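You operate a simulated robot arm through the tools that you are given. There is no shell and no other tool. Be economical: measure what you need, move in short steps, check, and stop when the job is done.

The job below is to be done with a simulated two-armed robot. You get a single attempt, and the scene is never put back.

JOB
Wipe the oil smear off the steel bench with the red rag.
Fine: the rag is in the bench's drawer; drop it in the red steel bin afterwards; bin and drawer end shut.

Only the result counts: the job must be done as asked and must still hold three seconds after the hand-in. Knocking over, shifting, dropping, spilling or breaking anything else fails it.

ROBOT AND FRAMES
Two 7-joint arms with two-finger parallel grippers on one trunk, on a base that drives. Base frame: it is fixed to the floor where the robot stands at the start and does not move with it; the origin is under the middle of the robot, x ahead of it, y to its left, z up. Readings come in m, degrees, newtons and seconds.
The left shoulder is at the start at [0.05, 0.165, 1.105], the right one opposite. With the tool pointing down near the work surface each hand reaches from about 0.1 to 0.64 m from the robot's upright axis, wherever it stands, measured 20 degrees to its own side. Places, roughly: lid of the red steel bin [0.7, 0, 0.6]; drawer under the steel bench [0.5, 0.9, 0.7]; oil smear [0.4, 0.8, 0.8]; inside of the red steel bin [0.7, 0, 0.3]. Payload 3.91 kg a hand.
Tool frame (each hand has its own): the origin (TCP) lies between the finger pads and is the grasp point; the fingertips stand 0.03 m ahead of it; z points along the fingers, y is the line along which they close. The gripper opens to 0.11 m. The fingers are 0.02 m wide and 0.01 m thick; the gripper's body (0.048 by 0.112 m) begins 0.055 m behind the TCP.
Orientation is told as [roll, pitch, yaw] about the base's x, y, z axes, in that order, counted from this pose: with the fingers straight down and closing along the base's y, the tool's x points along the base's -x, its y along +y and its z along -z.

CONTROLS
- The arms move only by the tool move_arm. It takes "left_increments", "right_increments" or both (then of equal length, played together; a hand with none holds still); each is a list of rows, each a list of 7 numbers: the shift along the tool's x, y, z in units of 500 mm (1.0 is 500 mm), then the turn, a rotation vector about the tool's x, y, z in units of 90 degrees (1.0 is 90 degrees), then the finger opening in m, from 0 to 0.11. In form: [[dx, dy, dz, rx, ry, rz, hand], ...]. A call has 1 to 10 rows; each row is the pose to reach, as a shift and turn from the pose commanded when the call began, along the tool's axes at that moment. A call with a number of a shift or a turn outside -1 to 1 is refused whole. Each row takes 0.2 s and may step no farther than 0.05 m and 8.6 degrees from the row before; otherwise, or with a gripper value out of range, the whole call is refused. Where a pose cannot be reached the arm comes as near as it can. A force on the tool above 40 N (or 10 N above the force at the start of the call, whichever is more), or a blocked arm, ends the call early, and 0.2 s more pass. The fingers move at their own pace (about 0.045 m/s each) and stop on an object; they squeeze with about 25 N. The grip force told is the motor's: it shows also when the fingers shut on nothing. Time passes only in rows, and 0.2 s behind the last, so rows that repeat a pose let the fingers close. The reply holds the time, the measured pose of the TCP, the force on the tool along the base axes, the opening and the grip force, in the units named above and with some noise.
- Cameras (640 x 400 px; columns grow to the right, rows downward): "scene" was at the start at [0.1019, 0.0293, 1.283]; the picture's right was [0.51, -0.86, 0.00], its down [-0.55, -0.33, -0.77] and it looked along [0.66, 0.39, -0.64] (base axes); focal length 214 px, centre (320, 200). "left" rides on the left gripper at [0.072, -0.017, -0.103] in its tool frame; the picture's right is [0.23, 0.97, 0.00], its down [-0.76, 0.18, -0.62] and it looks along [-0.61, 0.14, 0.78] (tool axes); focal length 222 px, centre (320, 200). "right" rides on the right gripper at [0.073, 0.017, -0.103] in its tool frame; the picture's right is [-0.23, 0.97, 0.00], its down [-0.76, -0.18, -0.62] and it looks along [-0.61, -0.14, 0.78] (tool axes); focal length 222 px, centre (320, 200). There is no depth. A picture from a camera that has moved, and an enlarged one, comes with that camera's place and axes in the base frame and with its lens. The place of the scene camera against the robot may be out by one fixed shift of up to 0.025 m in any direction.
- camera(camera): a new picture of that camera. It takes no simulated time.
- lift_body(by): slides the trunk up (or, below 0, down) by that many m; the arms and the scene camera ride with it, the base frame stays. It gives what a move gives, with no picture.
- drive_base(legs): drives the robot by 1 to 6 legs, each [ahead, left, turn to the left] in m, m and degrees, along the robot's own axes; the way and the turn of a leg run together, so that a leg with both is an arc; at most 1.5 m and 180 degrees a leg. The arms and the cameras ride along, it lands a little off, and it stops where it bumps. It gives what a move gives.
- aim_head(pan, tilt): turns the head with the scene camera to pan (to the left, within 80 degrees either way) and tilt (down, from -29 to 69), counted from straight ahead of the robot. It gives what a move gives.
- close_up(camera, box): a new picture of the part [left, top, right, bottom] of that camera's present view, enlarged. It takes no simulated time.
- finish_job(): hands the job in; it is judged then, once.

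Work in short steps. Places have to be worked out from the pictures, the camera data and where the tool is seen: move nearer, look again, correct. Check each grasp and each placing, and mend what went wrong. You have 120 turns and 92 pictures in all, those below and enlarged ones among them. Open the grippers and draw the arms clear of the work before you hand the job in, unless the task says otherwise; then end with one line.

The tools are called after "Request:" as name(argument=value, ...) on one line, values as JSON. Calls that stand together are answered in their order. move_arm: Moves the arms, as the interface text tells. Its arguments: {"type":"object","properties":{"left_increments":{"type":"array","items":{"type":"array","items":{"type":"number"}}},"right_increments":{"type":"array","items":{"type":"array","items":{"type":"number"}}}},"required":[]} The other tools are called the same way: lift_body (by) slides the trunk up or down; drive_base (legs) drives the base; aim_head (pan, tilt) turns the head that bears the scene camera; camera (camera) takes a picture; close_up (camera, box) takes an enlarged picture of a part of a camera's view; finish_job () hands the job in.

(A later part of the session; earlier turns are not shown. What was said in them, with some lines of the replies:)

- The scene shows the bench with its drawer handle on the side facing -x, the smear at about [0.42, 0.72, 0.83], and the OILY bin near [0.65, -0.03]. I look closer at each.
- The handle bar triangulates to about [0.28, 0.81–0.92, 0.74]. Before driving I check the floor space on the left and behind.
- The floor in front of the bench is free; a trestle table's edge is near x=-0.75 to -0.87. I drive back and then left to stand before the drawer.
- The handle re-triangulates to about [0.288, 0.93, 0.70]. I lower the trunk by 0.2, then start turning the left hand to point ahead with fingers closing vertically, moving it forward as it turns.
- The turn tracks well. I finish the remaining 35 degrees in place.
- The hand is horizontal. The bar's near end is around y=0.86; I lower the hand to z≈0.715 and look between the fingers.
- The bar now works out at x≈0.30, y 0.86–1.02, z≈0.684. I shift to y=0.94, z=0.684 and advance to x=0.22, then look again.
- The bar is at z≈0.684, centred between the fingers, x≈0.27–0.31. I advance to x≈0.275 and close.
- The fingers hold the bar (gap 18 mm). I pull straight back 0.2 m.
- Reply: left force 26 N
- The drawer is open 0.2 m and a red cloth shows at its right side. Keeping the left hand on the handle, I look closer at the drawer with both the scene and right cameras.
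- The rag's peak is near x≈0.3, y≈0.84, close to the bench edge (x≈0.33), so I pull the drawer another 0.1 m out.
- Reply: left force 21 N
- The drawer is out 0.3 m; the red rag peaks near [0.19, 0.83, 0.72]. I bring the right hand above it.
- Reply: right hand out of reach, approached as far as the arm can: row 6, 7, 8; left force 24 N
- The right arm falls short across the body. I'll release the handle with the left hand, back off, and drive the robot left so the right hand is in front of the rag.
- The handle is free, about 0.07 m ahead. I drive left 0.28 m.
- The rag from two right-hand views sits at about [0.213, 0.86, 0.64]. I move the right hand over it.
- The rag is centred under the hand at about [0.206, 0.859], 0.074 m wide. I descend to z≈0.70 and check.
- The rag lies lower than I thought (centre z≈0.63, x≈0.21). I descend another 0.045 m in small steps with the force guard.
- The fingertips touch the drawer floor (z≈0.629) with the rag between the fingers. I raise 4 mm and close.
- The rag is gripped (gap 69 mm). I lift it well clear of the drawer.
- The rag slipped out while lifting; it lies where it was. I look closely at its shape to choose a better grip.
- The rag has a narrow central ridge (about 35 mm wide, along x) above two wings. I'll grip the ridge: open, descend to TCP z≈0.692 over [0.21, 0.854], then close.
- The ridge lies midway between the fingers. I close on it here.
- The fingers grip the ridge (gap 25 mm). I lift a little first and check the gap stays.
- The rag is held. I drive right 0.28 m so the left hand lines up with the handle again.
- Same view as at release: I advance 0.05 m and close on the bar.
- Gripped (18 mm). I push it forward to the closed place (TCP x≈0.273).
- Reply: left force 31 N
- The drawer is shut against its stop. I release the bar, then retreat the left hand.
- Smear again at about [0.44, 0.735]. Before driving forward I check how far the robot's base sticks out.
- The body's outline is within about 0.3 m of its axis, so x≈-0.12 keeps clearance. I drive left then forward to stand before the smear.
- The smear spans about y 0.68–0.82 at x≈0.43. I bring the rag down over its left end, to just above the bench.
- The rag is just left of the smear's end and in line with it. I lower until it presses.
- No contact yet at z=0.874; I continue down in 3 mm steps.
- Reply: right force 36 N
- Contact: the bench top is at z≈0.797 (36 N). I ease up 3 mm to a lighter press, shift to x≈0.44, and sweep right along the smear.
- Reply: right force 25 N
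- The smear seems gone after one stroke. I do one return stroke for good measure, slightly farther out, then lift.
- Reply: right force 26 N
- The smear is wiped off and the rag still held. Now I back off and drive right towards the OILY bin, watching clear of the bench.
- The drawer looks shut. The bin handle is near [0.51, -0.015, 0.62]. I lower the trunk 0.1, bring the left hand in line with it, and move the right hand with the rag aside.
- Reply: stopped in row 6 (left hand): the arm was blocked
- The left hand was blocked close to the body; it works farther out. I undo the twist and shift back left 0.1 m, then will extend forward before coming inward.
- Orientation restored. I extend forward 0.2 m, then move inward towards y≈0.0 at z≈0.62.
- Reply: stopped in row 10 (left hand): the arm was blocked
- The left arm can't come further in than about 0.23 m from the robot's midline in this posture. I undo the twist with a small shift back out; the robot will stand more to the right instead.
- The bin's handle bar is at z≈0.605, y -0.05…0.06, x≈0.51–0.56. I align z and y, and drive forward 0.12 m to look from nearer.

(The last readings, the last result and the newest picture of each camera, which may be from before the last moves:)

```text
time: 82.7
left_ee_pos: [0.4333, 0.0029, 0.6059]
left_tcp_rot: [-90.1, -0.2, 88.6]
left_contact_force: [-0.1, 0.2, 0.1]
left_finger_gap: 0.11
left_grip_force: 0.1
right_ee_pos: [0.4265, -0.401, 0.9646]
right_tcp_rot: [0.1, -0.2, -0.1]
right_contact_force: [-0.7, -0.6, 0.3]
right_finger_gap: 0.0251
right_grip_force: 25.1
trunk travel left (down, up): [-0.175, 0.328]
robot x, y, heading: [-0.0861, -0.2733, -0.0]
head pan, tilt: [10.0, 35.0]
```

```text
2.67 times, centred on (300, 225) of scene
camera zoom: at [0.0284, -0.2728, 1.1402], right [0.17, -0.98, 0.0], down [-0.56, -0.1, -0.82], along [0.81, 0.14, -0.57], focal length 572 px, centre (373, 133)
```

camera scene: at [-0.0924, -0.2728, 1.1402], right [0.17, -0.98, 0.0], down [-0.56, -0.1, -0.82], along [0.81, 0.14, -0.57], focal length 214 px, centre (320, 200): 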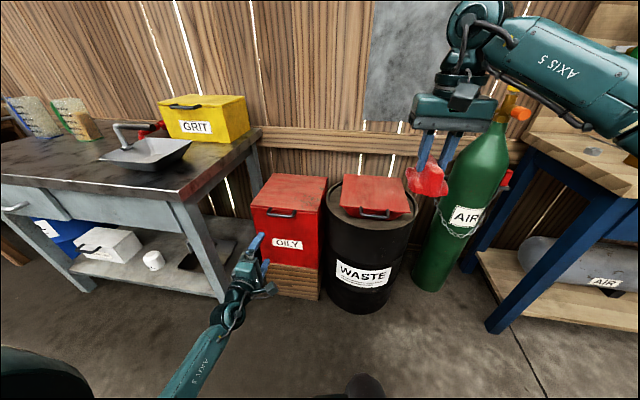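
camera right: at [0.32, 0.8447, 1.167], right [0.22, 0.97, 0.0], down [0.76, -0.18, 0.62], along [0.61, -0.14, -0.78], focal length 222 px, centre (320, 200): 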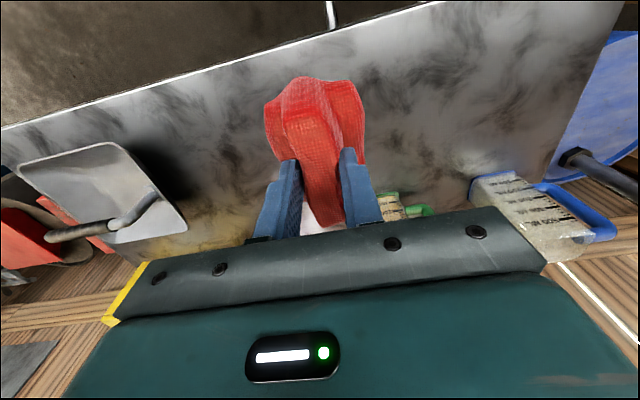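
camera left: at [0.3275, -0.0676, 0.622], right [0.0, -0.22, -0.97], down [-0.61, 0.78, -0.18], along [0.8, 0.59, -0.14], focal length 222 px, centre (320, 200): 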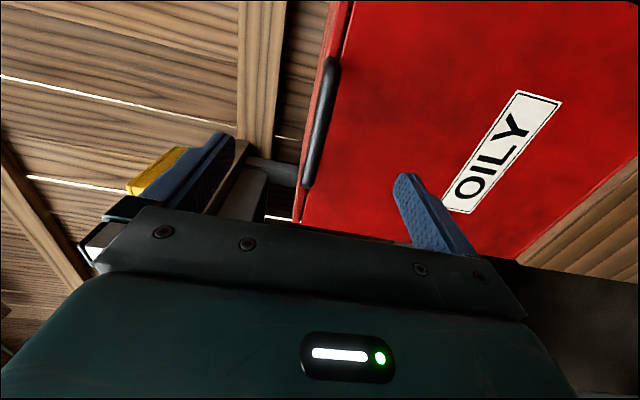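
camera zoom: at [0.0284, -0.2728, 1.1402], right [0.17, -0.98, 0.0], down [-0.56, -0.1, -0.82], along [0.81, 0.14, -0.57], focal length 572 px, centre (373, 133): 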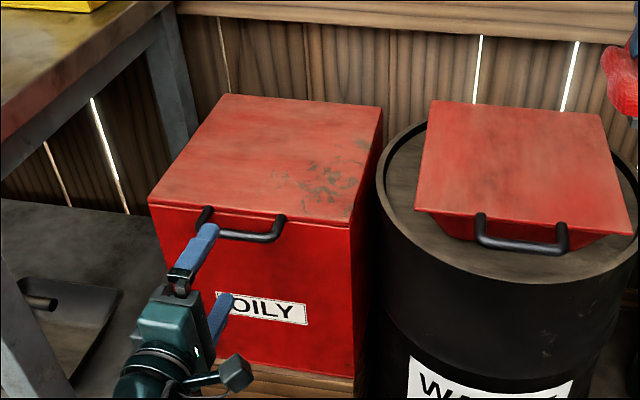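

The bar is at about [0.53, 0.00, 0.606], centred for the left hand. I advance to x≈0.517 and close.

Request:
move_arm(left_increments=[[0, 0, 0.06, 0, 0, 0, 0.11], [0, 0, 0.12, 0, 0, 0, 0.11], [0, 0, 0.168, 0, 0, 0, 0.11], [0, 0, 0.168, 0, 0, 0, 0.05], [0, 0, 0.168, 0, 0, 0, 0], [0, 0, 0.168, 0, 0, 0, 0], [0, 0, 0.168, 0, 0, 0, 0], [0, 0, 0.168, 0, 0, 0, 0], [0, 0, 0.168, 0, 0, 0, 0]])

Request:
camera(camera="left")

Request:
close_up(camera="scene", box=[200, 150, 400, 300])

```text
time: 84.7
left_ee_pos: [0.5173, 0.0008, 0.6074]
left_tcp_rot: [-90.5, -0.1, 88.7]
left_contact_force: [-1.3, 0.1, 4.8]
left_finger_gap: 0.014
left_grip_force: 28.7
right_ee_pos: [0.4256, -0.3999, 0.9648]
right_tcp_rot: [0.2, -0.3, 0.0]
right_contact_force: [0.0, -0.3, -0.8]
right_finger_gap: 0.025
right_grip_force: 24.8
trunk travel left (down, up): [-0.175, 0.328]
robot x, y, heading: [-0.0836, -0.2761, -0.0]
head pan, tilt: [10.0, 35.0]
```

```text
29 pictures are left
camera left: at [0.4109, -0.0706, 0.6235], right [0.0, -0.22, -0.97], down [-0.61, 0.78, -0.18], along [0.8, 0.59, -0.14], focal length 222 px, centre (320, 200)
```

left: 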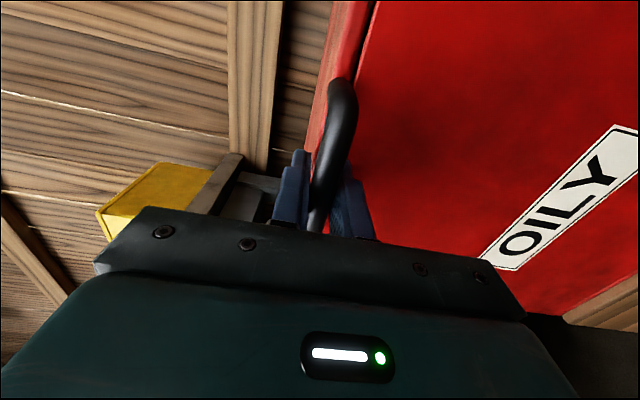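

```text
2.67 times, centred on (300, 225) of scene
camera zoom: at [0.0279, -0.273, 1.1404], right [0.17, -0.98, 0.0], down [-0.56, -0.1, -0.82], along [0.81, 0.14, -0.57], focal length 572 px, centre (373, 133)
```

zoom: 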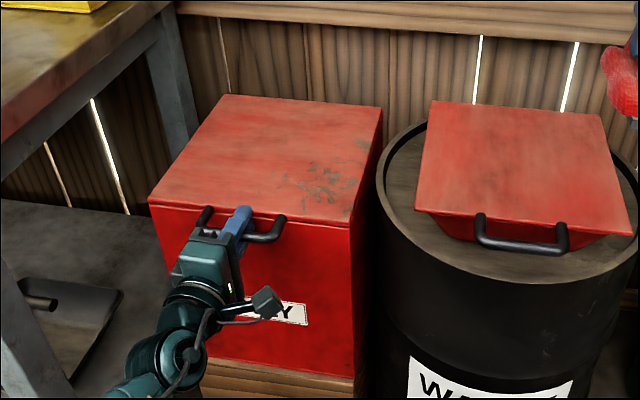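

Gripped (14 mm). The hinge is at about x=0.84, so the bar's radius is ~0.31 m. I lift along the arc to 20° and check.

Request:
move_arm(left_increments=[[0, -0.054, 0.002, 0, 0, 0, 0], [0, -0.108, 0.009, 0, 0, 0, 0], [0, -0.16, 0.021, 0, 0, 0, 0], [0, -0.212, 0.037, 0, 0, 0, 0]])

Request:
close_up(camera="scene", box=[180, 110, 420, 290])

```text
time: 85.7
left_ee_pos: [0.5314, 0.0013, 0.7033]
left_tcp_rot: [-88.5, -0.9, 88.3]
left_contact_force: [-20.9, -21.9, -2.0]
left_finger_gap: 0.014
left_grip_force: 45.0
right_ee_pos: [0.4248, -0.4014, 0.9694]
right_tcp_rot: [0.3, -0.2, -0.1]
right_contact_force: [0.6, -0.7, -0.9]
right_finger_gap: 0.0249
right_grip_force: 25.4
trunk travel left (down, up): [-0.175, 0.328]
robot x, y, heading: [-0.0842, -0.2763, 0.1]
head pan, tilt: [10.0, 35.0]
```

```text
2.22 times, centred on (300, 200) of scene
camera zoom: at [0.0273, -0.2741, 1.1452], right [0.17, -0.98, 0.0], down [-0.56, -0.1, -0.82], along [0.81, 0.14, -0.57], focal length 477 px, centre (364, 200)
```

zoom: 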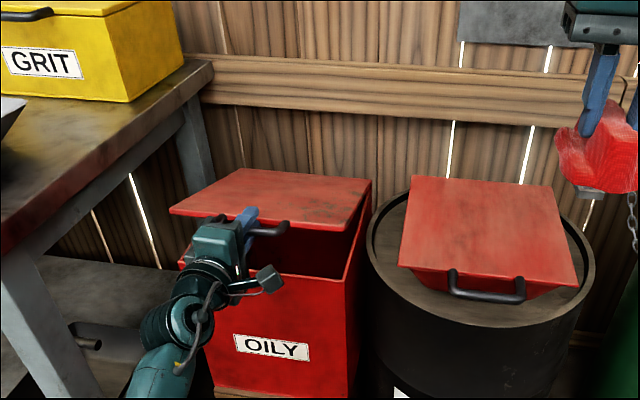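

The lid lifts on a rear hinge. Forces are moderate; I continue the arc to about 40°.

Request:
move_arm(left_increments=[[0, -0.05, 0.02, 0, 0, 0, 0], [0, -0.098, 0.044, 0, 0, 0, 0], [0, -0.144, 0.073, 0, 0, 0, 0], [0, -0.186, 0.106, 0, 0, 0, 0]])

Request:
close_up(camera="scene", box=[180, 110, 420, 290])

```text
time: 86.4
left_ee_pos: [0.5285, 0.0008, 0.6907]
left_tcp_rot: [-81.9, -0.7, 88.4]
left_contact_force: [-44.1, -9.0, 10.3]
left_finger_gap: 0.0133
left_grip_force: 45.1
right_ee_pos: [0.4225, -0.4003, 0.9709]
right_tcp_rot: [0.3, -0.4, 0.0]
right_contact_force: [0.2, -0.6, -0.4]
right_finger_gap: 0.025
right_grip_force: 25.1
trunk travel left (down, up): [-0.175, 0.328]
robot x, y, heading: [-0.0885, -0.2739, 0.1]
head pan, tilt: [10.0, 35.0]
stopped in row 3 (left hand): the force on the tool passed its limit (the readings are from after the stop); the commanded pose is now the measured one
```

```text
2.22 times, centred on (300, 200) of scene
camera zoom: at [0.0242, -0.2738, 1.1467], right [0.17, -0.98, 0.0], down [-0.56, -0.1, -0.82], along [0.81, 0.14, -0.57], focal length 477 px, centre (364, 200)
```

zoom: 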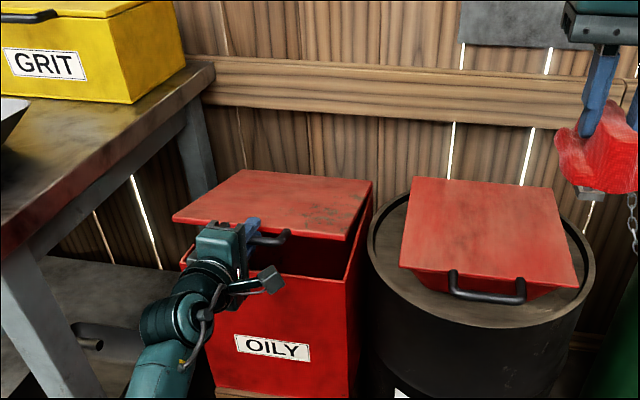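

The lid's handle turns with the lid and drags the hand's nose down, so I'll turn the hand with the lid. The measured arc fits a hinge at x=0.84, z=0.607, r=0.323; I follow it from 15° to 45° with rotation.

Request:
move_arm(left_increments=[[0, -0.056, 0.009, -0.0667, 0, 0, 0], [0, -0.11, 0.024, -0.133, 0, 0, 0], [0, -0.163, 0.042, -0.2, 0, 0, 0], [0, -0.215, 0.066, -0.262, 0, 0, 0], [0, -0.263, 0.093, -0.32, 0, 0, 0], [0, -0.31, 0.125, -0.378, 0, 0, 0]])

Request:
camera(camera="scene")

```text
time: 86.9
left_ee_pos: [0.5172, 0.0118, 0.657]
left_tcp_rot: [-67.2, -5.3, 85.7]
left_contact_force: [10.6, 1.9, -6.5]
left_finger_gap: 0.0154
left_grip_force: 44.6
left hand out of reach, approached as far as the arm can: row 2
right_ee_pos: [0.427, -0.4031, 0.9795]
right_tcp_rot: [0.1, 0.0, -0.3]
right_contact_force: [0.2, 0.7, -0.8]
right_finger_gap: 0.0251
right_grip_force: 24.7
trunk travel left (down, up): [-0.175, 0.328]
robot x, y, heading: [-0.0836, -0.2781, -0.3]
head pan, tilt: [10.0, 35.0]
stopped in row 2 (left hand): the force on the tool passed its limit (the readings are from after the stop); the commanded pose is now the measured one
```

```text
25 pictures are left
camera scene: at [0.0303, -0.2724, 1.1569], right [0.17, -0.99, 0.0], down [-0.57, -0.1, -0.82], along [0.81, 0.14, -0.57], focal length 214 px, centre (320, 200)
```

scene: 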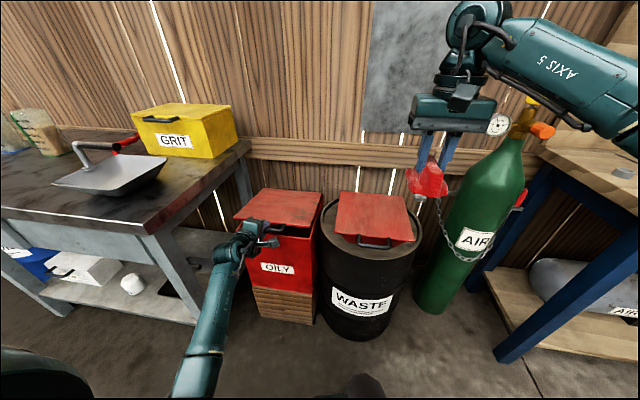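

Gripping firmly twists the arm. Better: cage the bar loosely (gap ~35 mm) so it can turn between the fingers with the hand level. I loosen, lower the lid back down and level the hand.

Request:
move_arm(left_increments=[[0, 0, 0, 0, 0, 0, 0.035], [0, 0, 0, 0, 0, 0, 0.035], [0.007, 0.03, 0.013, 0.085, -0.015, -0.02, 0.035], [0.014, 0.06, 0.026, 0.17, -0.03, -0.04, 0.035], [0.02, 0.092, 0.039, 0.256, -0.044, -0.059, 0.035], [0.02, 0.092, 0.039, 0.256, -0.044, -0.059, 0.035]])

Request:
close_up(camera="scene", box=[180, 110, 420, 290])

Request:
camera(camera="left")

```text
time: 88.1
left_ee_pos: [0.5628, -0.0731, 0.6868]
left_tcp_rot: [-97.1, 9.3, 88.0]
left_contact_force: [0.6, 0.7, 0.0]
left_finger_gap: 0.035
left_grip_force: 0.0
right_ee_pos: [0.4259, -0.4036, 0.9724]
right_tcp_rot: [0.2, -0.2, -0.2]
right_contact_force: [0.1, -0.4, 0.9]
right_finger_gap: 0.025
right_grip_force: 24.2
trunk travel left (down, up): [-0.175, 0.328]
robot x, y, heading: [-0.0886, -0.2751, -0.5]
head pan, tilt: [10.0, 35.0]
stopped in row 5 (left hand): the arm was blocked; the commanded pose is now the measured one
```

```text
2.22 times, centred on (300, 200) of scene
camera zoom: at [0.0288, -0.2737, 1.1508], right [0.17, -0.99, 0.0], down [-0.57, -0.1, -0.82], along [0.81, 0.14, -0.57], focal length 477 px, centre (364, 200)
```

zoom: 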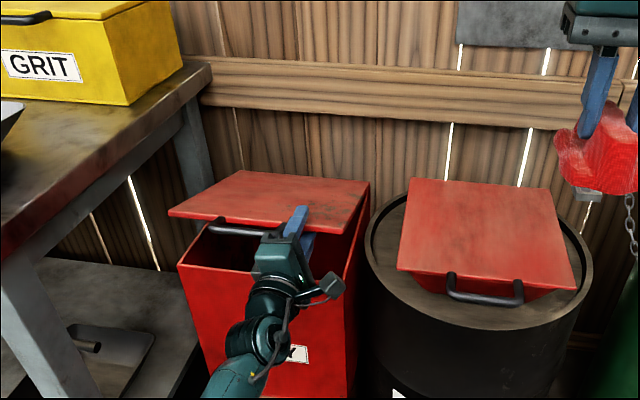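

```text
23 pictures are left
camera left: at [0.4557, -0.1407, 0.7025], right [0.11, -0.39, -0.92], down [-0.57, 0.73, -0.37], along [0.81, 0.56, -0.14], focal length 222 px, centre (320, 200)
```

left: 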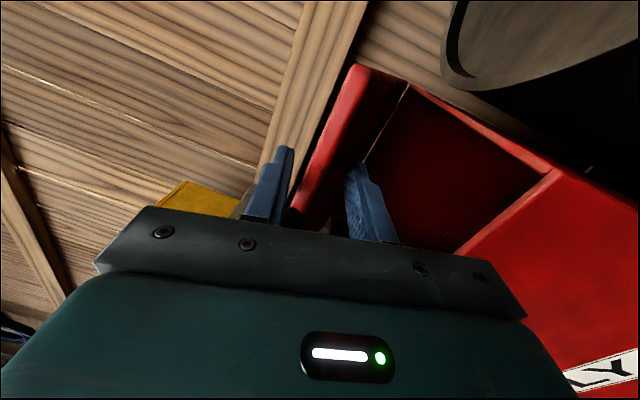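

The hand sprang right and now straddles the lid's edge beside the handle, with the lid ajar and no force on the hand. I open the fingers in place to see whether the lid stays up by itself.

Request:
move_arm(left_increments=[[0, 0, 0, 0, 0, 0, 0.11], [0, 0, 0, 0, 0, 0, 0.11], [0, 0, 0, 0, 0, 0, 0.11], [0, 0, 0, 0, 0, 0, 0.11], [0, 0, 0, 0, 0, 0, 0.11]])

Request:
close_up(camera="scene", box=[180, 110, 420, 290])

```text
time: 89.3
left_ee_pos: [0.5607, -0.0678, 0.6773]
left_tcp_rot: [-97.4, 8.6, 88.0]
left_contact_force: [1.2, 0.2, 0.8]
left_finger_gap: 0.1101
left_grip_force: 0.0
right_ee_pos: [0.4267, -0.4008, 0.9599]
right_tcp_rot: [0.2, -0.1, -0.2]
right_contact_force: [0.5, 0.3, -0.3]
right_finger_gap: 0.0249
right_grip_force: 24.6
trunk travel left (down, up): [-0.175, 0.328]
robot x, y, heading: [-0.0862, -0.2714, -0.3]
head pan, tilt: [10.0, 35.0]
```

```text
2.22 times, centred on (300, 200) of scene
camera zoom: at [0.0289, -0.2736, 1.1381], right [0.17, -0.99, 0.0], down [-0.57, -0.1, -0.82], along [0.81, 0.14, -0.57], focal length 477 px, centre (364, 200)
```

zoom: 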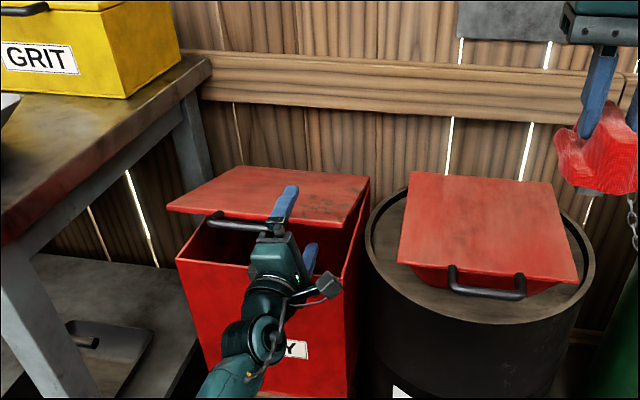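

The lid holds itself where it is left. So I can raise it from below with the lower finger: I alternate small forward drives and trunk lifts.

Request:
drive_base(legs=[[0.03, 0, 0]])

Request:
lift_body(by=0.1)

Request:
close_up(camera="scene", box=[180, 110, 420, 290])

```text
time: 90.1
left_ee_pos: [0.5788, -0.0669, 0.6848]
left_tcp_rot: [-98.7, 8.3, 88.1]
left_contact_force: [0.7, -0.4, 0.7]
left_finger_gap: 0.1101
left_grip_force: 0.1
right_ee_pos: [0.445, -0.4027, 0.9626]
right_tcp_rot: [0.1, 0.0, -0.1]
right_contact_force: [0.4, 0.0, -0.1]
right_finger_gap: 0.0251
right_grip_force: 24.8
trunk travel left (down, up): [-0.175, 0.328]
robot x, y, heading: [-0.07, -0.2727, -0.2]
head pan, tilt: [10.0, 35.0]
stopped in leg 1: the force on the tool passed its limit (the readings are from after the stop); the commanded pose is now the measured one
```

```text
time: 91.5
left_ee_pos: [0.58, -0.0668, 0.7837]
left_tcp_rot: [-98.6, 8.2, 88.3]
left_contact_force: [-1.1, -0.3, -1.4]
left_finger_gap: 0.1103
left_grip_force: 0.1
right_ee_pos: [0.446, -0.4013, 1.0623]
right_tcp_rot: [0.0, 0.0, -0.1]
right_contact_force: [-0.3, 0.7, -1.5]
right_finger_gap: 0.0248
right_grip_force: 24.8
trunk travel left (down, up): [-0.275, 0.228]
robot x, y, heading: [-0.0702, -0.272, -0.2]
head pan, tilt: [10.0, 35.0]
```

```text
2.22 times, centred on (300, 200) of scene
camera zoom: at [0.0481, -0.2736, 1.2403], right [0.17, -0.99, 0.0], down [-0.57, -0.1, -0.82], along [0.81, 0.14, -0.57], focal length 477 px, centre (364, 200)
```

zoom: 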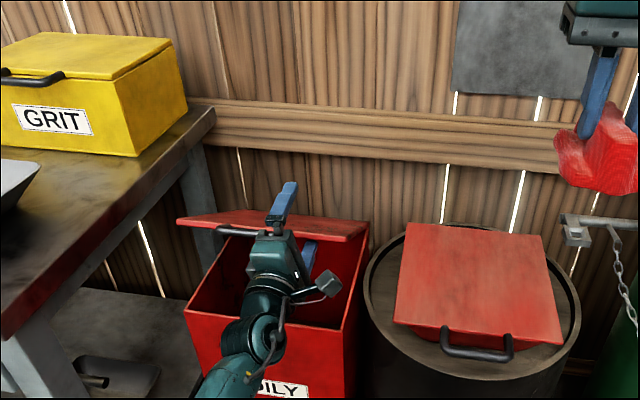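

The lid has risen to about 28°. I continue: forward 0.05 m, then lift 0.05 m.

Request:
drive_base(legs=[[0.05, 0, 0]])

Request:
lift_body(by=0.05)

Request:
drive_base(legs=[[0.04, 0, 0]])

Request:
camera(camera="scene")

```text
time: 92.4
left_ee_pos: [0.6293, -0.0672, 0.7836]
left_tcp_rot: [-98.7, 8.3, 88.3]
left_contact_force: [-0.5, 0.7, 0.7]
left_finger_gap: 0.1101
left_grip_force: 0.0
right_ee_pos: [0.4964, -0.4026, 1.0626]
right_tcp_rot: [0.2, 0.0, -0.1]
right_contact_force: [0.0, -0.1, -0.5]
right_finger_gap: 0.0248
right_grip_force: 25.0
trunk travel left (down, up): [-0.275, 0.228]
robot x, y, heading: [-0.018, -0.2777, -0.1]
head pan, tilt: [10.0, 35.0]
```

```text
time: 93.3
left_ee_pos: [0.6297, -0.0665, 0.8357]
left_tcp_rot: [-98.9, 8.2, 88.3]
left_contact_force: [-0.2, -0.3, 0.2]
left_finger_gap: 0.1099
left_grip_force: 0.2
right_ee_pos: [0.4947, -0.4023, 1.1123]
right_tcp_rot: [0.2, 0.0, -0.1]
right_contact_force: [0.4, -0.6, -0.7]
right_finger_gap: 0.0252
right_grip_force: 24.9
trunk travel left (down, up): [-0.325, 0.178]
robot x, y, heading: [-0.0169, -0.2691, -0.2]
head pan, tilt: [10.0, 35.0]
```

```text
time: 94.2
left_ee_pos: [0.6708, -0.0649, 0.8342]
left_tcp_rot: [-98.6, 8.3, 88.3]
left_contact_force: [-0.2, -0.7, -0.1]
left_finger_gap: 0.1101
left_grip_force: 0.2
right_ee_pos: [0.5364, -0.4024, 1.111]
right_tcp_rot: [0.1, -0.1, -0.1]
right_contact_force: [-0.4, -0.2, -1.0]
right_finger_gap: 0.0251
right_grip_force: 25.2
trunk travel left (down, up): [-0.325, 0.178]
robot x, y, heading: [0.0247, -0.2749, -0.2]
head pan, tilt: [10.0, 35.0]
```

```text
20 pictures are left
camera scene: at [0.1391, -0.2737, 1.2901], right [0.17, -0.99, 0.0], down [-0.57, -0.1, -0.82], along [0.81, 0.14, -0.57], focal length 214 px, centre (320, 200)
```

scene: 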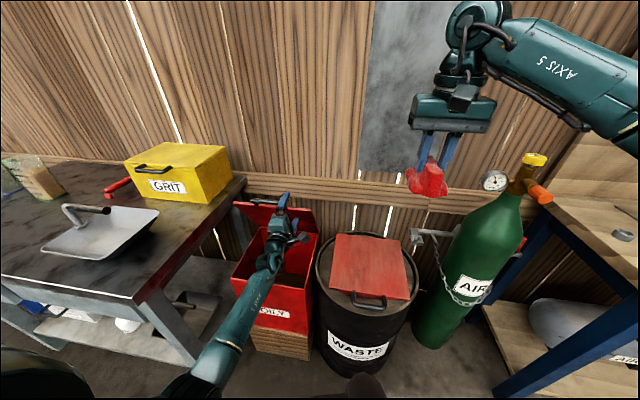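

The lid stands at roughly 57°. I push a bit more by extending the left arm forward and up.

Request:
move_arm(left_increments=[[0, -0.02, 0.05, 0, 0, 0, 0.11], [0, -0.02, 0.1, 0, 0, 0, 0.11], [0, -0.02, 0.15, 0, 0, 0, 0.11]])

Request:
close_up(camera="scene", box=[180, 150, 420, 330])

```text
time: 95.0
left_ee_pos: [0.7436, -0.0663, 0.8592]
left_tcp_rot: [-99.0, 8.1, 88.2]
left_contact_force: [-10.3, -2.5, 11.3]
left_finger_gap: 0.11
left_grip_force: 0.0
right_ee_pos: [0.534, -0.4026, 1.1142]
right_tcp_rot: [0.2, -0.3, 0.0]
right_contact_force: [1.1, 0.5, 0.1]
right_finger_gap: 0.0253
right_grip_force: 25.1
trunk travel left (down, up): [-0.325, 0.178]
robot x, y, heading: [0.0232, -0.2744, -0.4]
head pan, tilt: [10.0, 35.0]
```

```text
2.22 times, centred on (300, 240) of scene
camera zoom: at [0.1363, -0.2747, 1.2907], right [0.17, -0.99, 0.0], down [-0.56, -0.1, -0.82], along [0.81, 0.14, -0.57], focal length 477 px, centre (364, 111)
```

zoom: 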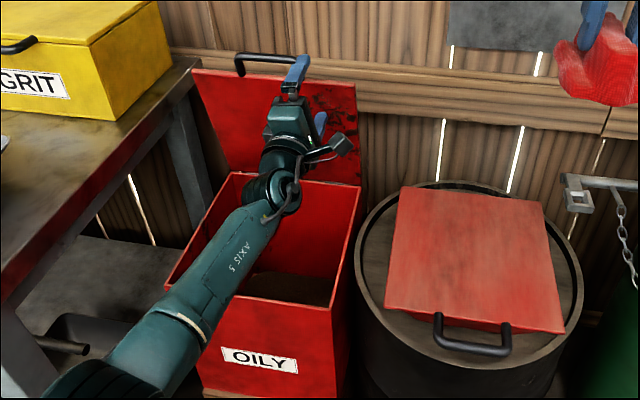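

The lid now stands at about 80°. I back the robot away and retract the left arm, then check that the lid stays.

Request:
drive_base(legs=[[-0.25, 0, 0]])

Request:
move_arm(left_increments=[[-0.02, -0.01, -0.07, 0, 0, 0, 0.11], [-0.04, -0.02, -0.14, 0, 0, 0, 0.11], [-0.06, -0.04, -0.21, 0, 0, 0, 0.11], [-0.08, -0.06, -0.28, 0, 0, 0, 0.11], [-0.11, -0.08, -0.35, 0, 0, 0, 0.11], [-0.14, -0.1, -0.42, 0, 0, 0, 0.11], [-0.17, -0.12, -0.49, 0, 0, 0, 0.11], [-0.2, -0.14, -0.56, 0, 0, 0, 0.11], [-0.2, -0.14, -0.63, 0, 0, 0, 0.11]])

Request:
close_up(camera="scene", box=[160, 100, 480, 340])

```text
time: 96.8
left_ee_pos: [0.4922, -0.0666, 0.8548]
left_tcp_rot: [-98.7, 8.3, 88.1]
left_contact_force: [0.7, -0.8, -0.3]
left_finger_gap: 0.11
left_grip_force: 0.0
right_ee_pos: [0.2833, -0.4027, 1.111]
right_tcp_rot: [0.1, -0.1, -0.2]
right_contact_force: [-1.1, -0.1, -1.3]
right_finger_gap: 0.0248
right_grip_force: 25.6
trunk travel left (down, up): [-0.325, 0.178]
robot x, y, heading: [-0.2277, -0.2745, -0.0]
head pan, tilt: [10.0, 35.0]
```

```text
time: 98.8
left_ee_pos: [0.1747, 0.046, 0.8648]
left_tcp_rot: [-98.7, 8.4, 88.1]
left_contact_force: [0.4, -1.0, 0.3]
left_finger_gap: 0.1103
left_grip_force: 0.0
right_ee_pos: [0.2832, -0.4017, 1.1112]
right_tcp_rot: [0.1, -0.1, -0.2]
right_contact_force: [0.5, -1.0, -0.1]
right_finger_gap: 0.0248
right_grip_force: 24.9
trunk travel left (down, up): [-0.325, 0.178]
robot x, y, heading: [-0.2273, -0.278, -0.0]
head pan, tilt: [10.0, 35.0]
```

```text
1.67 times, centred on (320, 220) of scene
camera zoom: at [-0.1136, -0.2732, 1.2903], right [0.17, -0.99, 0.0], down [-0.56, -0.1, -0.82], along [0.81, 0.14, -0.57], focal length 358 px, centre (320, 167)
```

zoom: 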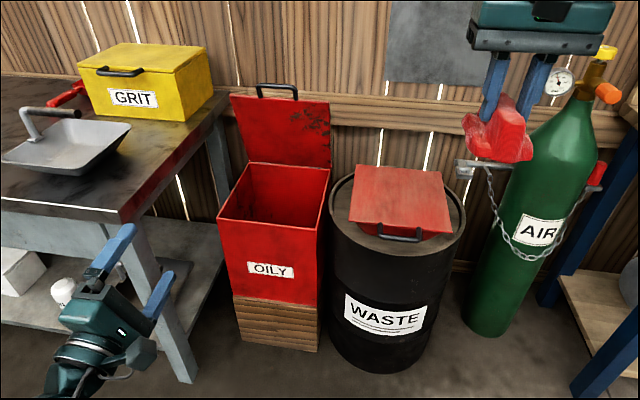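

The lid stays open nearly upright. I raise the left hand for clearance over the bench corner, then drive to bring the right hand over the bin.

Request:
move_arm(left_increments=[[-0.03, -0.08, -0.03, 0, 0, 0, 0.11], [-0.03, -0.16, -0.06, 0, 0, 0, 0.11], [-0.03, -0.24, -0.06, 0, 0, 0, 0.11]])

Request:
drive_base(legs=[[0, 0.2, 0], [0.27, 0, 0]])

Request:
camera(camera="right")

```text
time: 99.6
left_ee_pos: [0.1295, 0.0801, 0.9737]
left_tcp_rot: [-98.5, 8.5, 88.1]
left_contact_force: [0.5, 0.1, 0.7]
left_finger_gap: 0.11
left_grip_force: 0.0
right_ee_pos: [0.2839, -0.4026, 1.1118]
right_tcp_rot: [0.2, 0.0, -0.2]
right_contact_force: [0.2, 0.2, -1.0]
right_finger_gap: 0.0249
right_grip_force: 25.1
trunk travel left (down, up): [-0.325, 0.178]
robot x, y, heading: [-0.2319, -0.2723, -0.2]
head pan, tilt: [10.0, 35.0]
```

```text
time: 102.7
left_ee_pos: [0.401, 0.2756, 0.9728]
left_tcp_rot: [-98.5, 8.3, 87.7]
left_contact_force: [-0.7, 0.1, 0.2]
left_finger_gap: 0.1101
left_grip_force: 0.1
right_ee_pos: [0.554, -0.2093, 1.1128]
right_tcp_rot: [0.1, 0.0, -0.7]
right_contact_force: [-0.4, 0.5, -0.8]
right_finger_gap: 0.0247
right_grip_force: 25.7
trunk travel left (down, up): [-0.325, 0.178]
robot x, y, heading: [0.0403, -0.0757, -0.9]
head pan, tilt: [10.0, 35.0]
```

```text
17 pictures are left
camera right: at [0.4812, -0.1925, 1.2151], right [0.24, 0.97, 0.0], down [0.76, -0.19, 0.62], along [0.61, -0.15, -0.78], focal length 222 px, centre (320, 200)
```

right: 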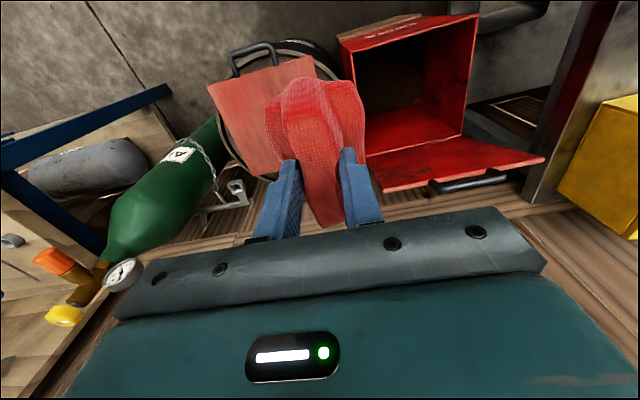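

The bin's opening centre is at about [0.69, -0.01]. I drive 0.05 m further forward and move the rag over the opening.

Request:
drive_base(legs=[[0.05, 0, 0.8]])

Request:
move_arm(right_increments=[[-0.02, 0.07, 0.03, 0, 0, 0, 0], [-0.04, 0.14, 0.08, 0, 0, 0, 0], [-0.06, 0.21, 0.15, 0, 0, 0, 0], [-0.08, 0.28, 0.22, 0, 0, 0, 0], [-0.09, 0.34, 0.29, 0, 0, 0, 0], [-0.1, 0.37, 0.36, 0, 0, 0, 0]])

Request:
camera(camera="right")

Request:
camera(camera="scene")

```text
time: 103.7
left_ee_pos: [0.4465, 0.2794, 0.9731]
left_tcp_rot: [-98.7, 8.4, 88.4]
left_contact_force: [0.6, 0.2, 0.5]
left_finger_gap: 0.1097
left_grip_force: 0.1
right_ee_pos: [0.6043, -0.2024, 1.1114]
right_tcp_rot: [0.2, -0.1, 0.1]
right_contact_force: [0.7, 0.3, -0.8]
right_finger_gap: 0.0249
right_grip_force: 25.0
trunk travel left (down, up): [-0.325, 0.178]
robot x, y, heading: [0.0906, -0.0786, -0.1]
head pan, tilt: [10.0, 35.0]
```

```text
refused: row 3 steps farther than a row can; nothing moved
```

```text
16 pictures are left
camera right: at [0.5314, -0.1871, 1.215], right [0.23, 0.97, 0.0], down [0.76, -0.18, 0.62], along [0.61, -0.14, -0.78], focal length 222 px, centre (320, 200)
```

right: 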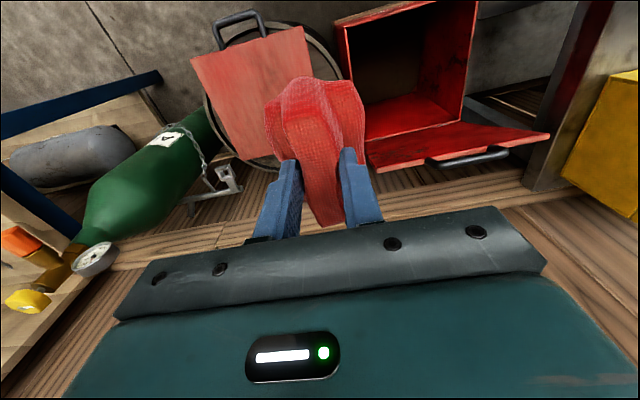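

```text
15 pictures are left
camera scene: at [0.2062, -0.0755, 1.2902], right [0.17, -0.98, 0.0], down [-0.57, -0.1, -0.82], along [0.81, 0.14, -0.57], focal length 214 px, centre (320, 200)
```

scene: 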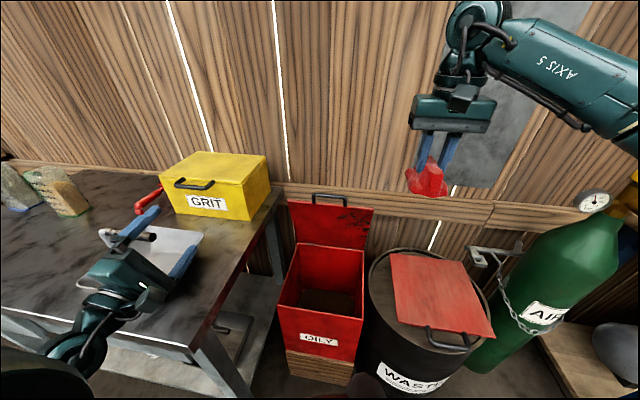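

The step was too long; I resend with smaller ones.

Request:
move_arm(right_increments=[[-0.01, 0.06, 0.01, 0, 0, 0, 0], [-0.02, 0.12, 0.03, 0, 0, 0, 0], [-0.03, 0.18, 0.06, 0, 0, 0, 0], [-0.04, 0.24, 0.1, 0, 0, 0, 0], [-0.05, 0.3, 0.15, 0, 0, 0, 0], [-0.07, 0.35, 0.21, 0, 0, 0, 0], [-0.08, 0.37, 0.28, 0, 0, 0, 0], [-0.09, 0.37, 0.36, 0, 0, 0, 0], [-0.09, 0.37, 0.44, 0, 0, 0, 0]])

Request:
camera(camera="right")

Request:
close_up(camera="scene", box=[240, 120, 440, 390])

```text
time: 105.7
left_ee_pos: [0.4458, 0.2791, 0.9729]
left_tcp_rot: [-98.6, 8.3, 88.4]
left_contact_force: [-0.9, 0.4, -0.3]
left_finger_gap: 0.1098
left_grip_force: 0.1
right_ee_pos: [0.6469, -0.0187, 0.8911]
right_tcp_rot: [0.1, -0.1, 0.0]
right_contact_force: [-0.1, 0.7, 0.2]
right_finger_gap: 0.0249
right_grip_force: 25.2
trunk travel left (down, up): [-0.325, 0.178]
robot x, y, heading: [0.088, -0.0736, -0.1]
head pan, tilt: [10.0, 35.0]
```

```text
14 pictures are left
camera right: at [0.5749, -0.0033, 0.9944], right [0.23, 0.97, 0.0], down [0.76, -0.18, 0.62], along [0.61, -0.14, -0.78], focal length 222 px, centre (320, 200)
```

right: 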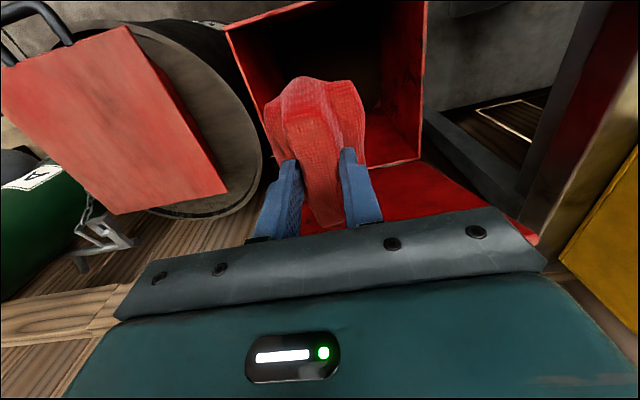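

```text
1.48 times, centred on (340, 255) of scene
camera zoom: at [0.2058, -0.0755, 1.2903], right [0.17, -0.98, 0.0], down [-0.56, -0.1, -0.82], along [0.81, 0.14, -0.57], focal length 318 px, centre (290, 118)
```

zoom: 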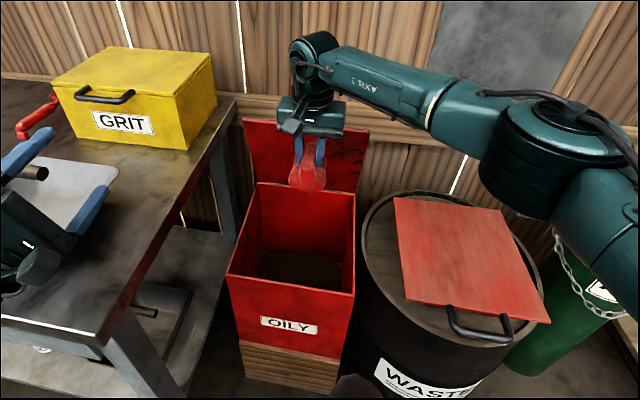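

The rag hangs over the open bin. I descend to TCP z≈0.68, just into the mouth.

Request:
move_arm(right_increments=[[-0.02, 0.01, 0.08, 0, 0, 0, 0], [-0.04, 0.02, 0.16, 0, 0, 0, 0], [-0.04, 0.02, 0.25, 0, 0, 0, 0], [-0.04, 0.02, 0.34, 0, 0, 0, 0], [-0.04, 0.02, 0.42, 0, 0, 0, 0]])

Request:
close_up(camera="scene", box=[240, 120, 440, 390])

```text
time: 106.9
left_ee_pos: [0.4456, 0.2791, 0.9732]
left_tcp_rot: [-98.6, 8.3, 88.4]
left_contact_force: [0.3, -0.6, -1.0]
left_finger_gap: 0.1098
left_grip_force: 0.0
right_ee_pos: [0.644, -0.0173, 0.7239]
right_tcp_rot: [0.2, -0.1, 0.0]
right_contact_force: [-0.3, -0.3, -0.2]
right_finger_gap: 0.0249
right_grip_force: 25.1
right hand out of reach, approached as far as the arm can: row 2, 3, 4, 5
trunk travel left (down, up): [-0.325, 0.178]
robot x, y, heading: [0.0903, -0.0752, 0.1]
head pan, tilt: [10.0, 35.0]
```

```text
1.48 times, centred on (340, 255) of scene
camera zoom: at [0.2054, -0.0755, 1.2903], right [0.17, -0.98, 0.0], down [-0.56, -0.1, -0.82], along [0.81, 0.14, -0.57], focal length 318 px, centre (290, 118)
```

zoom: 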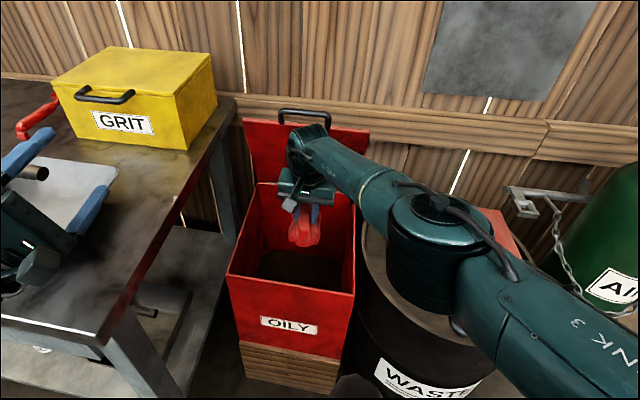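

The arm is at its reach limit, but the rag (bottom at z≈0.66) is well over the open mouth. I release it and rise.

Request:
move_arm(right_increments=[[0, 0, 0, 0, 0, 0, 0.08], [0, 0, 0, 0, 0, 0, 0.08], [0, 0, 0, 0, 0, 0, 0.08], [0, 0, 0, 0, 0, 0, 0.08], [0, 0, -0.09, 0, 0, 0, 0.08], [0, 0, -0.18, 0, 0, 0, 0.08], [0, 0, -0.27, 0, 0, 0, 0.08], [0, 0, -0.36, 0, 0, 0, 0.08]])

Request:
camera(camera="right")

```text
time: 108.7
left_ee_pos: [0.4455, 0.2795, 0.9733]
left_tcp_rot: [-98.7, 8.3, 88.4]
left_contact_force: [1.2, -0.6, -0.4]
left_finger_gap: 0.1103
left_grip_force: 0.1
right_ee_pos: [0.6431, -0.0195, 0.9047]
right_tcp_rot: [0.2, -0.1, 0.0]
right_contact_force: [-0.5, 0.3, -0.8]
right_finger_gap: 0.0801
right_grip_force: 0.0
trunk travel left (down, up): [-0.325, 0.178]
robot x, y, heading: [0.0882, -0.0758, 0.1]
head pan, tilt: [10.0, 35.0]
```

```text
11 pictures are left
camera right: at [0.5702, -0.0031, 1.0084], right [0.23, 0.97, 0.0], down [0.76, -0.18, 0.62], along [0.61, -0.14, -0.78], focal length 222 px, centre (320, 200)
```

right: 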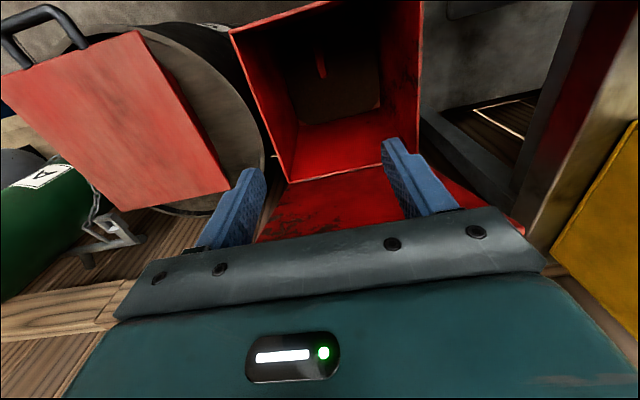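

The rag is seen inside the bin. Now I close the lid, which stands near 75° (edge about [0.766, z 0.885]). I'll hook a closed right fist, pitched 45° forward, over the lid's edge right of the handle; first I rise, turn and go forward above it.

Request:
move_arm(right_increments=[[0, -0.03, -0.04, 0, -0.085, 0, 0], [0, -0.06, -0.08, 0, -0.17, 0, 0], [0, -0.09, -0.12, 0, -0.255, 0, 0], [0, -0.12, -0.16, 0, -0.34, 0, 0], [0, -0.15, -0.18, 0, -0.425, 0, 0], [0, -0.18, -0.18, 0, -0.5, 0, 0], [-0.07, -0.18, -0.18, 0, -0.5, 0, 0], [-0.14, -0.18, -0.18, 0, -0.5, 0, 0], [-0.22, -0.18, -0.18, 0, -0.5, 0, 0], [-0.3, -0.18, -0.18, 0, -0.5, 0, 0]])

Request:
close_up(camera="scene", box=[240, 100, 440, 370])

```text
time: 110.9
left_ee_pos: [0.4458, 0.2792, 0.9724]
left_tcp_rot: [-98.6, 8.3, 88.5]
left_contact_force: [0.0, 1.2, -0.3]
left_finger_gap: 0.1102
left_grip_force: 0.1
right_ee_pos: [0.7938, -0.1129, 0.9915]
right_tcp_rot: [0.2, -45.0, 0.0]
right_contact_force: [-0.4, 0.3, 0.8]
right_finger_gap: 0.0
right_grip_force: 25.4
trunk travel left (down, up): [-0.325, 0.178]
robot x, y, heading: [0.0872, -0.0785, 0.0]
head pan, tilt: [10.0, 35.0]
```

```text
1.48 times, centred on (340, 235) of scene
camera zoom: at [0.2058, -0.0753, 1.2902], right [0.17, -0.98, 0.0], down [-0.57, -0.1, -0.82], along [0.81, 0.14, -0.57], focal length 318 px, centre (290, 148)
```

zoom: 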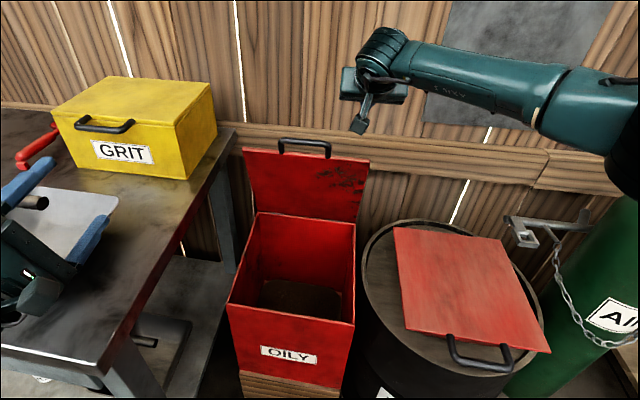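

The hand is above and beyond the lid's edge. I lower the fist behind it and then pull back.

Request:
move_arm(right_increments=[[0.0, 0, 0.05, 0, 0, 0, 0], [0.04, 0, 0.1, 0, 0, 0, 0], [0.08, 0, 0.145, 0, 0, 0, 0], [0.113, 0, 0.184, 0, 0, 0, 0], [0.155, 0, 0.142, 0, 0, 0, 0], [0.205, 0, 0.098, 0, 0, 0, 0], [0.262, 0, 0.062, 0, 0, 0, 0]])

Request:
close_up(camera="scene", box=[240, 100, 440, 370])

```text
time: 112.5
left_ee_pos: [0.4457, 0.279, 0.9733]
left_tcp_rot: [-98.6, 8.3, 88.4]
left_contact_force: [-0.4, -0.5, 0.4]
left_finger_gap: 0.11
left_grip_force: 0.1
right_ee_pos: [0.7237, -0.112, 0.8779]
right_tcp_rot: [0.2, -45.1, -0.1]
right_contact_force: [0.2, -0.2, -0.4]
right_finger_gap: 0.0002
right_grip_force: 25.0
trunk travel left (down, up): [-0.325, 0.178]
robot x, y, heading: [0.0921, -0.0787, -0.1]
head pan, tilt: [10.0, 35.0]
```

```text
1.48 times, centred on (340, 235) of scene
camera zoom: at [0.2054, -0.0756, 1.2903], right [0.17, -0.98, 0.0], down [-0.56, -0.1, -0.82], along [0.81, 0.14, -0.57], focal length 318 px, centre (290, 148)
```

zoom: 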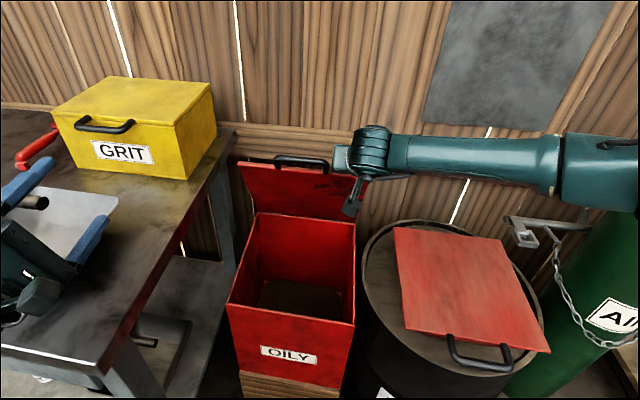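

The lid came down to about 57°. I continue along the arc, pushing its edge down.

Request:
move_arm(right_increments=[[0.072, 0, -0.018, 0, 0, 0, 0], [0.144, 0, -0.036, 0, 0, 0, 0], [0.215, 0, -0.054, 0, 0, 0, 0], [0.276, 0, -0.04, 0, 0, 0, 0], [0.338, 0, -0.025, 0, 0, 0, 0], [0.399, 0, -0.011, 0, 0, 0, 0], [0.444, 0, 0.034, 0, 0, 0, 0], [0.488, 0, 0.078, 0, 0, 0, 0]])

Request:
close_up(camera="scene", box=[240, 100, 440, 370])

```text
time: 114.3
left_ee_pos: [0.4462, 0.2791, 0.9733]
left_tcp_rot: [-98.7, 8.2, 88.4]
left_contact_force: [0.3, -0.3, -0.7]
left_finger_gap: 0.1101
left_grip_force: 0.1
right_ee_pos: [0.5793, -0.113, 0.6778]
right_tcp_rot: [0.3, -45.1, -0.1]
right_contact_force: [-0.1, -0.1, -1.4]
right_finger_gap: 0.0
right_grip_force: 25.0
trunk travel left (down, up): [-0.325, 0.178]
robot x, y, heading: [0.0901, -0.0806, -0.0]
head pan, tilt: [10.0, 35.0]
```

```text
1.48 times, centred on (340, 235) of scene
camera zoom: at [0.2057, -0.0754, 1.2902], right [0.17, -0.98, 0.0], down [-0.56, -0.1, -0.82], along [0.81, 0.14, -0.57], focal length 318 px, centre (290, 148)
```

zoom: 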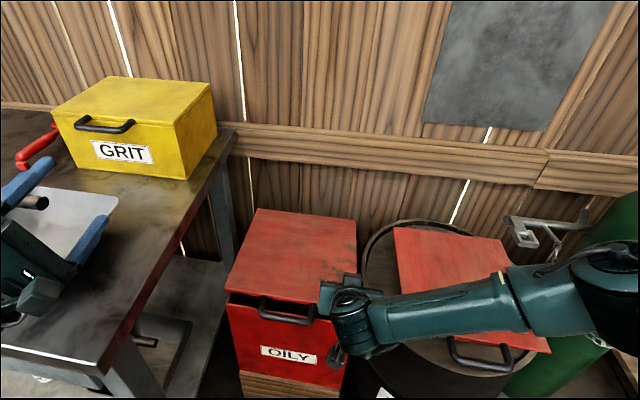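

Nearly shut, with a small gap at the front. I press straight down in small steps until it seats.

Request:
move_arm(right_increments=[[0.014, 0, 0.014, 0, 0, 0, 0], [0.028, 0, 0.028, 0, 0, 0, 0], [0.042, 0, 0.042, 0, 0, 0, 0], [0.056, 0, 0.056, 0, 0, 0, 0], [0.068, 0, 0.068, 0, 0, 0, 0]])

```text
time: 115.4
left_ee_pos: [0.4448, 0.2782, 0.9741]
left_tcp_rot: [-98.7, 8.3, 88.3]
left_contact_force: [-0.6, -0.9, -1.3]
left_finger_gap: 0.1103
left_grip_force: 0.2
right_ee_pos: [0.5812, -0.1102, 0.6413]
right_tcp_rot: [0.4, -46.0, -0.3]
right_contact_force: [-9.6, -2.4, 21.6]
right_finger_gap: 0.0004
right_grip_force: 24.5
trunk travel left (down, up): [-0.325, 0.178]
robot x, y, heading: [0.0906, -0.0779, -0.1]
head pan, tilt: [10.0, 35.0]
stopped in row 5 (right hand): the force on the tool passed its limit (the readings are from after the stop); the commanded pose is now the measured one
```

It seated against the rim (force stop). I raise the right hand and check the lid.

Request:
move_arm(right_increments=[[-0.04, 0, -0.04, 0, 0, 0, 0], [-0.09, 0, -0.09, 0, 0, 0, 0], [-0.15, 0, -0.15, 0, 0, 0, 0], [-0.21, 0, -0.21, 0, 0, 0, 0], [-0.27, 0, -0.27, 0, 0, 0, 0], [-0.33, 0, -0.33, 0, 0, 0, 0]])

Request:
close_up(camera="scene", box=[240, 200, 440, 370])

```text
time: 116.8
left_ee_pos: [0.4457, 0.279, 0.9718]
left_tcp_rot: [-98.7, 8.4, 88.4]
left_contact_force: [-0.4, 0.1, -0.8]
left_finger_gap: 0.1103
left_grip_force: 0.2
right_ee_pos: [0.5778, -0.1121, 0.8727]
right_tcp_rot: [0.4, -45.6, -0.2]
right_contact_force: [-0.4, 0.5, 0.0]
right_finger_gap: 0.0
right_grip_force: 25.3
trunk travel left (down, up): [-0.325, 0.178]
robot x, y, heading: [0.0892, -0.0761, 0.1]
head pan, tilt: [10.0, 35.0]
```

```text
2.35 times, centred on (340, 285) of scene
camera zoom: at [0.2052, -0.0756, 1.2902], right [0.17, -0.98, 0.0], down [-0.56, -0.1, -0.82], along [0.81, 0.14, -0.57], focal length 505 px, centre (273, 0)
```

zoom: 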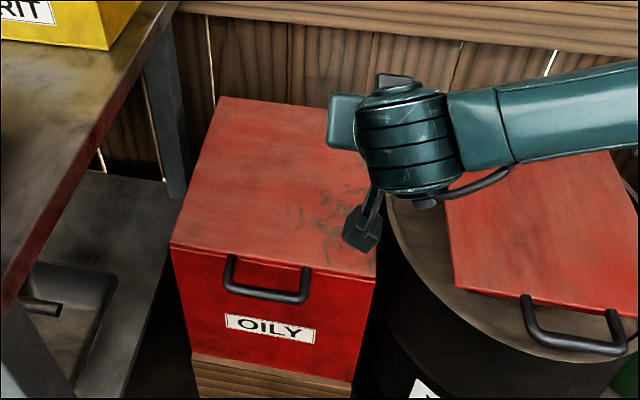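

The bin is shut. I open the right gripper, back the robot away, and check the drawer and bench.

Request:
drive_base(legs=[[-0.4, 0, 0]])

Request:
move_arm(right_increments=[[0, 0, 0, 0, 0, 0, 0.11], [0, 0, 0, 0, 0, 0, 0.11], [0, 0, 0, 0, 0, 0, 0.11], [0, 0, 0, 0, 0, 0, 0.11], [0, 0, 0, 0, 0, 0, 0.11], [0, 0, 0, 0, 0, 0, 0.11]])

Request:
aim_head(pan=35, tilt=32)

Request:
camera(camera="scene")

```text
time: 119.3
left_ee_pos: [0.0465, 0.2784, 0.9731]
left_tcp_rot: [-98.7, 8.3, 88.3]
left_contact_force: [0.7, 0.0, 0.8]
left_finger_gap: 0.11
left_grip_force: 0.1
right_ee_pos: [0.1768, -0.1117, 0.8727]
right_tcp_rot: [0.3, -45.7, -0.3]
right_contact_force: [0.4, -0.2, -0.7]
right_finger_gap: 0.0
right_grip_force: 25.2
trunk travel left (down, up): [-0.325, 0.178]
robot x, y, heading: [-0.3125, -0.076, -0.2]
head pan, tilt: [10.0, 35.0]
```

```text
time: 120.7
left_ee_pos: [0.0466, 0.2777, 0.9737]
left_tcp_rot: [-98.6, 8.4, 88.4]
left_contact_force: [-0.4, 0.2, -0.3]
left_finger_gap: 0.1099
left_grip_force: 0.0
right_ee_pos: [0.1779, -0.1115, 0.8734]
right_tcp_rot: [0.4, -45.7, -0.2]
right_contact_force: [0.4, 0.2, -0.3]
right_finger_gap: 0.1099
right_grip_force: 0.2
trunk travel left (down, up): [-0.325, 0.178]
robot x, y, heading: [-0.3111, -0.0768, -0.1]
head pan, tilt: [10.0, 35.0]
```

```text
time: 121.6
left_ee_pos: [0.0463, 0.2785, 0.9725]
left_tcp_rot: [-98.6, 8.3, 88.3]
left_contact_force: [-0.1, 0.8, 0.9]
left_finger_gap: 0.1101
left_grip_force: 0.0
right_ee_pos: [0.1773, -0.1127, 0.873]
right_tcp_rot: [0.3, -45.7, -0.3]
right_contact_force: [-0.7, 0.0, -0.3]
right_finger_gap: 0.11
right_grip_force: 0.0
trunk travel left (down, up): [-0.325, 0.178]
robot x, y, heading: [-0.3107, -0.081, -0.1]
head pan, tilt: [35.0, 32.0]
```

```text
6 pictures are left
camera scene: at [-0.208, -0.0395, 1.2949], right [0.57, -0.82, 0.0], down [-0.43, -0.3, -0.85], along [0.7, 0.48, -0.53], focal length 214 px, centre (320, 200)
```

scene: 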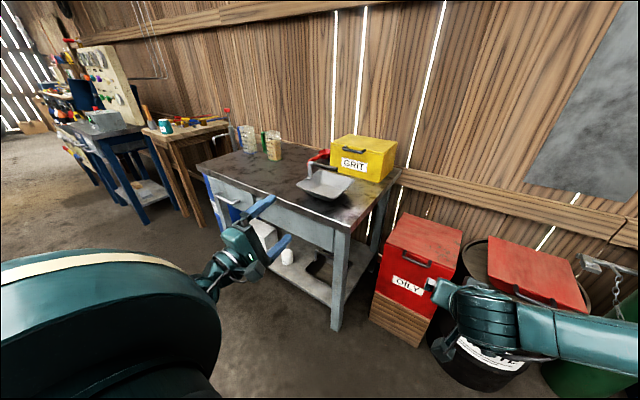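

Request:
close_up(camera="scene", box=[190, 130, 350, 230])

Request:
close_up(camera="scene", box=[350, 190, 490, 350])

```text
4.00 times, centred on (270, 180) of scene
camera zoom: at [-0.208, -0.0395, 1.2949], right [0.57, -0.82, 0.0], down [-0.43, -0.3, -0.85], along [0.7, 0.48, -0.53], focal length 858 px, centre (520, 280)
```

zoom: 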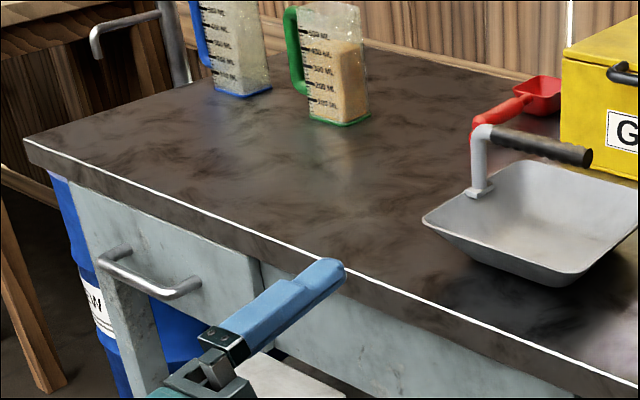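

```text
2.50 times, centred on (420, 270) of scene
camera zoom: at [-0.208, -0.0395, 1.2949], right [0.57, -0.82, 0.0], down [-0.43, -0.3, -0.85], along [0.7, 0.48, -0.53], focal length 536 px, centre (70, 25)
```

zoom: 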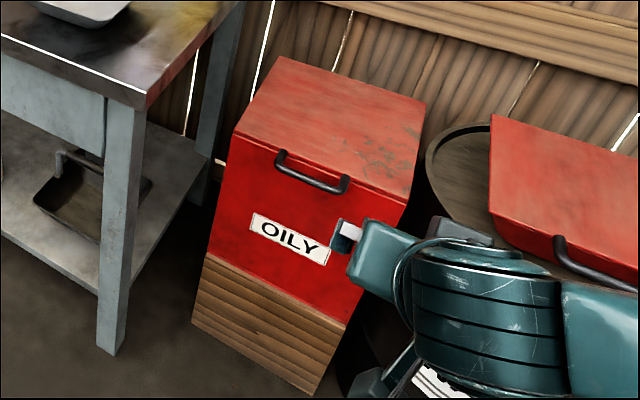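

The bench is clean, the drawer is flush, the bin lid is shut with the rag inside, and both hands are clear. I hand in the job.

Request:
finish_job()

```text
The job is handed in.
```

I wiped the oil smear off the bench with the red rag and dropped the rag in the OILY bin; the last pictures show the bench clean and both the bin and the drawer shut.
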